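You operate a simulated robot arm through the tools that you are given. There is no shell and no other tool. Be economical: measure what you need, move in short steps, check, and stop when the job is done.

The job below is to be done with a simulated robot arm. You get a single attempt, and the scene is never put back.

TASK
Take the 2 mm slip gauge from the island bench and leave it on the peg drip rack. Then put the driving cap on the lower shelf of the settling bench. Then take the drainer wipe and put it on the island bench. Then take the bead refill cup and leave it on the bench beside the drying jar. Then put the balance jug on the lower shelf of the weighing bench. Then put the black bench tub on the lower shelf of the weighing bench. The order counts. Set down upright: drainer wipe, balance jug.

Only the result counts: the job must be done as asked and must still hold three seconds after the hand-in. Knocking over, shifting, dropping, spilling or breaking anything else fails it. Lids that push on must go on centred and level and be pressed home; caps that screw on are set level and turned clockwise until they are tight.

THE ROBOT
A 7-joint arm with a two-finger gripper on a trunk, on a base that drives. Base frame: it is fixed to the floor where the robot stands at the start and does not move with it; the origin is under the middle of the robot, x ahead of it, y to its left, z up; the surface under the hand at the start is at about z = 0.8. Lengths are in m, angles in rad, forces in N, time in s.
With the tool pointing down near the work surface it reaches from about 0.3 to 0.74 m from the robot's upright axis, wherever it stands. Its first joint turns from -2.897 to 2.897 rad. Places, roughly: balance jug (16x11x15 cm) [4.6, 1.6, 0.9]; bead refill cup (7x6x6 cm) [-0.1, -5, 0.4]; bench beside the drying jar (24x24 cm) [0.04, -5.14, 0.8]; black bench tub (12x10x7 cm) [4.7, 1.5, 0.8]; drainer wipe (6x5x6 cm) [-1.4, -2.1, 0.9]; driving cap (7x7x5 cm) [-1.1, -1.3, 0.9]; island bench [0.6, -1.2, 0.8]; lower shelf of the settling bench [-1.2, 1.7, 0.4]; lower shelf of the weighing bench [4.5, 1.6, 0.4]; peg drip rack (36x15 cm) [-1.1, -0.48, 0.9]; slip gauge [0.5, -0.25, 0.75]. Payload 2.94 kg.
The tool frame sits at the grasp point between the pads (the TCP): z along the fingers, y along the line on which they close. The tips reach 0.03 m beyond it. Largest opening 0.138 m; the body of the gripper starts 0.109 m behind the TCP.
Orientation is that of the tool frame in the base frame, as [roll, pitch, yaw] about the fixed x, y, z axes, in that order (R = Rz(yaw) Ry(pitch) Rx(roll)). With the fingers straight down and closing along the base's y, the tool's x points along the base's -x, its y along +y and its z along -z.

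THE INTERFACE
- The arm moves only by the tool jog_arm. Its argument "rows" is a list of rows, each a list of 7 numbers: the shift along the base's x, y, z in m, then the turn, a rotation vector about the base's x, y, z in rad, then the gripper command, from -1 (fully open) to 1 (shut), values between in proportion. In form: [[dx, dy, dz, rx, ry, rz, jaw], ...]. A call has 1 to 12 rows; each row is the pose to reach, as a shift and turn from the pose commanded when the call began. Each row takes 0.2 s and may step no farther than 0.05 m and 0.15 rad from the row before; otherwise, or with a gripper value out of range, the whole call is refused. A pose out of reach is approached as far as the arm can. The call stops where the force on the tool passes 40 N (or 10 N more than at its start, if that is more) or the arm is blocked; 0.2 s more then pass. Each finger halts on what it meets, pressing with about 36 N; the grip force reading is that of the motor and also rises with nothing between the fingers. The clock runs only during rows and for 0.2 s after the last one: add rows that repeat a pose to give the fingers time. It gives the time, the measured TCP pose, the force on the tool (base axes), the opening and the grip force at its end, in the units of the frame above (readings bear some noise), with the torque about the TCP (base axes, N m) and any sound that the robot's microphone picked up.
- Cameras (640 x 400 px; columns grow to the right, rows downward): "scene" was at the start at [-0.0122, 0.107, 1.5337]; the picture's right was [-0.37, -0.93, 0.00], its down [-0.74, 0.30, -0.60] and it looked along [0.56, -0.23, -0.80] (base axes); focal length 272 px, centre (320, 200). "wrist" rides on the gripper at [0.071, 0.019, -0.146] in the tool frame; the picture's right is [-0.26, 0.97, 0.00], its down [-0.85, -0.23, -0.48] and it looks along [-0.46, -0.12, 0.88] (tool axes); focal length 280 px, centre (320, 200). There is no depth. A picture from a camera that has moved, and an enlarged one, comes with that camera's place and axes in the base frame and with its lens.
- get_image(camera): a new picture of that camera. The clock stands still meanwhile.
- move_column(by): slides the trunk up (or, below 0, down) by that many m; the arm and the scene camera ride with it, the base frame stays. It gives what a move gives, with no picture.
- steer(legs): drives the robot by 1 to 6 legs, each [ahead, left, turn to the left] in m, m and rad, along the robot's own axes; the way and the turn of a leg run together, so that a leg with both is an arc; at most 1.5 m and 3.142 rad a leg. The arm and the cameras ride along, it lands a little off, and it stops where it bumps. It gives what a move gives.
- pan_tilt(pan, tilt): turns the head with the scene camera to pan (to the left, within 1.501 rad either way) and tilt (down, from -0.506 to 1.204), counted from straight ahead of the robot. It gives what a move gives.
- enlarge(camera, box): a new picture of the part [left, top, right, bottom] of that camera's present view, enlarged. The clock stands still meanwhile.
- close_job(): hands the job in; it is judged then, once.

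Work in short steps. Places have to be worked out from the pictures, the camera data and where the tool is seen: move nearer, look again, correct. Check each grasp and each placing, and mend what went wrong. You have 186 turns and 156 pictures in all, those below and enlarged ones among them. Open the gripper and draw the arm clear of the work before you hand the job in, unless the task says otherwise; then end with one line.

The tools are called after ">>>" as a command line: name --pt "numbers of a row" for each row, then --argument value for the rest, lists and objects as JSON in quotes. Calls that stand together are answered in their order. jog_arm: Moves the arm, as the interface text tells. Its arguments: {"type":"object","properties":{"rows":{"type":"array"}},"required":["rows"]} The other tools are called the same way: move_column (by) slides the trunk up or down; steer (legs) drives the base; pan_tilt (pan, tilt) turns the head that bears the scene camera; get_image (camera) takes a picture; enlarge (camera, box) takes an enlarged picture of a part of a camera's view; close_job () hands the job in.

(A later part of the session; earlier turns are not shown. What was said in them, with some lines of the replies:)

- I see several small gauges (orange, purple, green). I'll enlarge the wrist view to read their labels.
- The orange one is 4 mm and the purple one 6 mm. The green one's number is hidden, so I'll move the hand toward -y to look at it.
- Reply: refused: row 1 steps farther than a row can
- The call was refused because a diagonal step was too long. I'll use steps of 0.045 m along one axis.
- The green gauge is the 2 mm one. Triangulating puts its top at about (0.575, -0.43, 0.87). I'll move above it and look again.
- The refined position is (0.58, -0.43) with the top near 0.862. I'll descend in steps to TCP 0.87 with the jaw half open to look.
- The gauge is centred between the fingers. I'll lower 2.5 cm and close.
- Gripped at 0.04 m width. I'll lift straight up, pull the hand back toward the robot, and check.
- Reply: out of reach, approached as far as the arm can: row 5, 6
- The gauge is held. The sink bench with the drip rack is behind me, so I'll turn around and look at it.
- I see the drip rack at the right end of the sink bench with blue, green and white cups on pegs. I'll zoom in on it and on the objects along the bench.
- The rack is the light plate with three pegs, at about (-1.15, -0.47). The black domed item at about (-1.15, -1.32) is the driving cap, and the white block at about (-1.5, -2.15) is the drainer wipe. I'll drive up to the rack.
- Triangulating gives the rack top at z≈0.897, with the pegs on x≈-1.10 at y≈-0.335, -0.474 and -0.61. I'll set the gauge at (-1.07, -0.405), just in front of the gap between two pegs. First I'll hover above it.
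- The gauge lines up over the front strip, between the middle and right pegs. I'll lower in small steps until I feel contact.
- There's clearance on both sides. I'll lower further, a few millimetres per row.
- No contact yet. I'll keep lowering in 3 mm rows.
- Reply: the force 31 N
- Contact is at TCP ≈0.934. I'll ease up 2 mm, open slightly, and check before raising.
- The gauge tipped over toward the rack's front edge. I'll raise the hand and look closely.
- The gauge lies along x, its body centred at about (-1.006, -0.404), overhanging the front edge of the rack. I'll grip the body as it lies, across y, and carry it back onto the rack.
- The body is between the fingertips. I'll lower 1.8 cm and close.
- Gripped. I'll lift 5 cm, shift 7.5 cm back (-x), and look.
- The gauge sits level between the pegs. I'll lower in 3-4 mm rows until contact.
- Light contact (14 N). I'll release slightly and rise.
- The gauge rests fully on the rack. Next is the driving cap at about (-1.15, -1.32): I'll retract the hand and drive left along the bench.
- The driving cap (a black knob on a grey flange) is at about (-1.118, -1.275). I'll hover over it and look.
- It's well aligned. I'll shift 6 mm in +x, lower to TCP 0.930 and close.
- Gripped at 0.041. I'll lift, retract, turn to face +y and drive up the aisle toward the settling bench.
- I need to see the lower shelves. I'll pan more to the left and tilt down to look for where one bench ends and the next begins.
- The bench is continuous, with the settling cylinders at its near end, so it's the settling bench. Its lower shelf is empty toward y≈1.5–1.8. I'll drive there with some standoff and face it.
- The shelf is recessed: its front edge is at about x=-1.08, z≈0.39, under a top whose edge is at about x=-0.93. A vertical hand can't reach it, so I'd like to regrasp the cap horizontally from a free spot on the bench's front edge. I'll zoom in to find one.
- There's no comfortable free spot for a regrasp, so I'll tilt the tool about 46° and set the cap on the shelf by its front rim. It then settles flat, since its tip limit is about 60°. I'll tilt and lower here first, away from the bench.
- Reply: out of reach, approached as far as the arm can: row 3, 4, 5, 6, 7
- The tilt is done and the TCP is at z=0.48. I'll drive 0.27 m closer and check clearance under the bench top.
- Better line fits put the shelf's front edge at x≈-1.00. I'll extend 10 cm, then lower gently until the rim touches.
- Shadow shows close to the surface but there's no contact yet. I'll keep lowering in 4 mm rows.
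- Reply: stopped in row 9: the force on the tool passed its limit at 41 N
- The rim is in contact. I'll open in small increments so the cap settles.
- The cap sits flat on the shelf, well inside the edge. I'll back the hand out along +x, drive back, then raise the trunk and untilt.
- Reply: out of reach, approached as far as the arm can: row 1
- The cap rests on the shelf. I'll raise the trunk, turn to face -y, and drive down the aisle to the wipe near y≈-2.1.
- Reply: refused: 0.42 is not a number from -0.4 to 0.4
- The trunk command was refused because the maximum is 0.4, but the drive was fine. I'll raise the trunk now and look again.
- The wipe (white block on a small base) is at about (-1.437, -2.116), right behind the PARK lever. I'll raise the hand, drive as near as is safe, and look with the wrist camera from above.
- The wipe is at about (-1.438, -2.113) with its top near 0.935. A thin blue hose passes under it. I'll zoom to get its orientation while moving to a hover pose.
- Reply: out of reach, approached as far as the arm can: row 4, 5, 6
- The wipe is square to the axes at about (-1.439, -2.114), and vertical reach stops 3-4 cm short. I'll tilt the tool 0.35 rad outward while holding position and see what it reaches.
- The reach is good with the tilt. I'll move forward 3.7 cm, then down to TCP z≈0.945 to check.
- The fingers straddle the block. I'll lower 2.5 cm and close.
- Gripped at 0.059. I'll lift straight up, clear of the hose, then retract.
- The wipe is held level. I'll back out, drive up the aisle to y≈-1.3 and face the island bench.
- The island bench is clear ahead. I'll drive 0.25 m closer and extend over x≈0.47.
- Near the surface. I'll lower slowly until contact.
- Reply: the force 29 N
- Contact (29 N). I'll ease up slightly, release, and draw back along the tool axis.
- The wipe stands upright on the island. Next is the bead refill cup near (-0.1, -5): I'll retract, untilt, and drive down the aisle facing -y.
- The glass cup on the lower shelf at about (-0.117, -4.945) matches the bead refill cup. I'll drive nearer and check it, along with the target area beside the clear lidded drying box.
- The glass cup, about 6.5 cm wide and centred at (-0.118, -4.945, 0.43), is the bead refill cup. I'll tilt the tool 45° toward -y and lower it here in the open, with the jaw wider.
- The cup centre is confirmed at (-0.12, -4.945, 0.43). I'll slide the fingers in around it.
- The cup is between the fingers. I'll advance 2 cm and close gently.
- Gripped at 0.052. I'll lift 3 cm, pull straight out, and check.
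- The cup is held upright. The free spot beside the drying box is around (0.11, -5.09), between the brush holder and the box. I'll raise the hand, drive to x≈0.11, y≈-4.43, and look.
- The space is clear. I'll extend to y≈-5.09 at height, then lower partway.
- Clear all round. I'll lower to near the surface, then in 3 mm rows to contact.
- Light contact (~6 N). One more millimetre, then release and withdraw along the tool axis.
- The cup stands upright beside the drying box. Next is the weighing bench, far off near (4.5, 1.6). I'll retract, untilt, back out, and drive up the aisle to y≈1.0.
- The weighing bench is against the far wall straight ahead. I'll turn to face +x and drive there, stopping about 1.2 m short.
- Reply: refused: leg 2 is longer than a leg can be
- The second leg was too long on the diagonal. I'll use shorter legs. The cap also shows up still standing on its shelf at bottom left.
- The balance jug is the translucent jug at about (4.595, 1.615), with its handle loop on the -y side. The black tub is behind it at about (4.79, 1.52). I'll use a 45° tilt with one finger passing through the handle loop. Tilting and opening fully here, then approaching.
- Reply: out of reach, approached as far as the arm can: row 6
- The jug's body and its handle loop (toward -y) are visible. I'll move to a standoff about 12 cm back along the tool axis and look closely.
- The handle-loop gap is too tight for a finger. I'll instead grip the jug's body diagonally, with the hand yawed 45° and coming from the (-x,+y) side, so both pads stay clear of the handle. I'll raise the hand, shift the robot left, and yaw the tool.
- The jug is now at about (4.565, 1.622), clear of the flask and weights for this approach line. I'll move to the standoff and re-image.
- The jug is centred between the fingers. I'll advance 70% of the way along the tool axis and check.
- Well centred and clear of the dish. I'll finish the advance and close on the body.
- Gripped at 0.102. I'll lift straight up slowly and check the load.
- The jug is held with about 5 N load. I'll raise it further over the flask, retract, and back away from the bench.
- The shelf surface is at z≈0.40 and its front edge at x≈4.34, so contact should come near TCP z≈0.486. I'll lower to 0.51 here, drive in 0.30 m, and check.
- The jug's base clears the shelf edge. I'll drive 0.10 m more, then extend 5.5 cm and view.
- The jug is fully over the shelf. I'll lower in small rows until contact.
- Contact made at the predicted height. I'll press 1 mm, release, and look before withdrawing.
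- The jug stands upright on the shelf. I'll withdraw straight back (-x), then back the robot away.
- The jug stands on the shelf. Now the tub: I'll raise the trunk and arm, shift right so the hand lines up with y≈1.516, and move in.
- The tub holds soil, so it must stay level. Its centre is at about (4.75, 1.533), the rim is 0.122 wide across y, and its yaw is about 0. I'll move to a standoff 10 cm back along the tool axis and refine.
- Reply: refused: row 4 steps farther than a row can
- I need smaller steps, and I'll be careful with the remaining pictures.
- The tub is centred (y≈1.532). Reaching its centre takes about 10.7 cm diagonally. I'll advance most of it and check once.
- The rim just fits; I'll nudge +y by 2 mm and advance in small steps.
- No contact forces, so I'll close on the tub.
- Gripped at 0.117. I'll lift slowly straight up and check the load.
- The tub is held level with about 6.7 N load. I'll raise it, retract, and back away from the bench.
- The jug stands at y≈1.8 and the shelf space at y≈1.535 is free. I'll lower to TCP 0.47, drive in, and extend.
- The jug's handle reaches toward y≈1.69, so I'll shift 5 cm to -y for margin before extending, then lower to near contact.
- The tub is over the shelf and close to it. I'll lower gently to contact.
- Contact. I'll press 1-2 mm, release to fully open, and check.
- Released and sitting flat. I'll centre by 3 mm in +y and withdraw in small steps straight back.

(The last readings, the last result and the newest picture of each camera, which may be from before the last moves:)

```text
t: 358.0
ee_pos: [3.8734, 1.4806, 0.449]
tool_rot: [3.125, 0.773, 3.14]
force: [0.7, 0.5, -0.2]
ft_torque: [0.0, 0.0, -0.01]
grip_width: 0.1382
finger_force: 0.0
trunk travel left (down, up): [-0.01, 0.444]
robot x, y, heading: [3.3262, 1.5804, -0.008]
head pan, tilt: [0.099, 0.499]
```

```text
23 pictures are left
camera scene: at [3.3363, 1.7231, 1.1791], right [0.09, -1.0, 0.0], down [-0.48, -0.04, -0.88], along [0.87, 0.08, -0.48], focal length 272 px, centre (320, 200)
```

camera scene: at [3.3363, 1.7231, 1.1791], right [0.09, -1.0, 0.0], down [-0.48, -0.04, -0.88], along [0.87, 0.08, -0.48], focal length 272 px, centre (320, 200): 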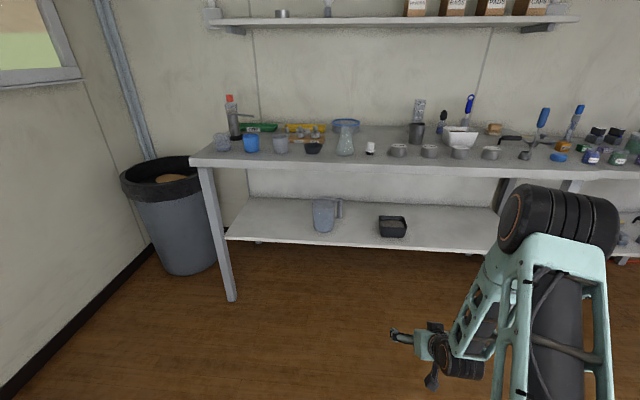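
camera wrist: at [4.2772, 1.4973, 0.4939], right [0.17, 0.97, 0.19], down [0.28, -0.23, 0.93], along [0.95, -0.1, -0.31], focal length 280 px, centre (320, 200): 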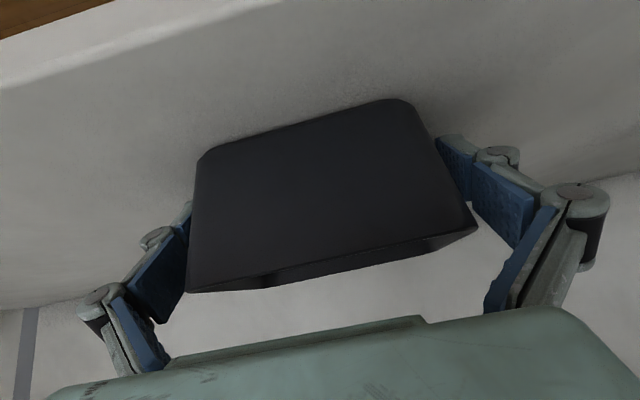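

Jug and tub both stand on the weighing bench's lower shelf, the other items are undisturbed, and the gripper is open and clear. Handing in.

>>> close_job

```text
The job is handed in.
```

All six items were moved in the order asked and the job is handed in; the 2 mm gauge tipped over when I first set it down, so it now lies on its side, fully on the drip rack.
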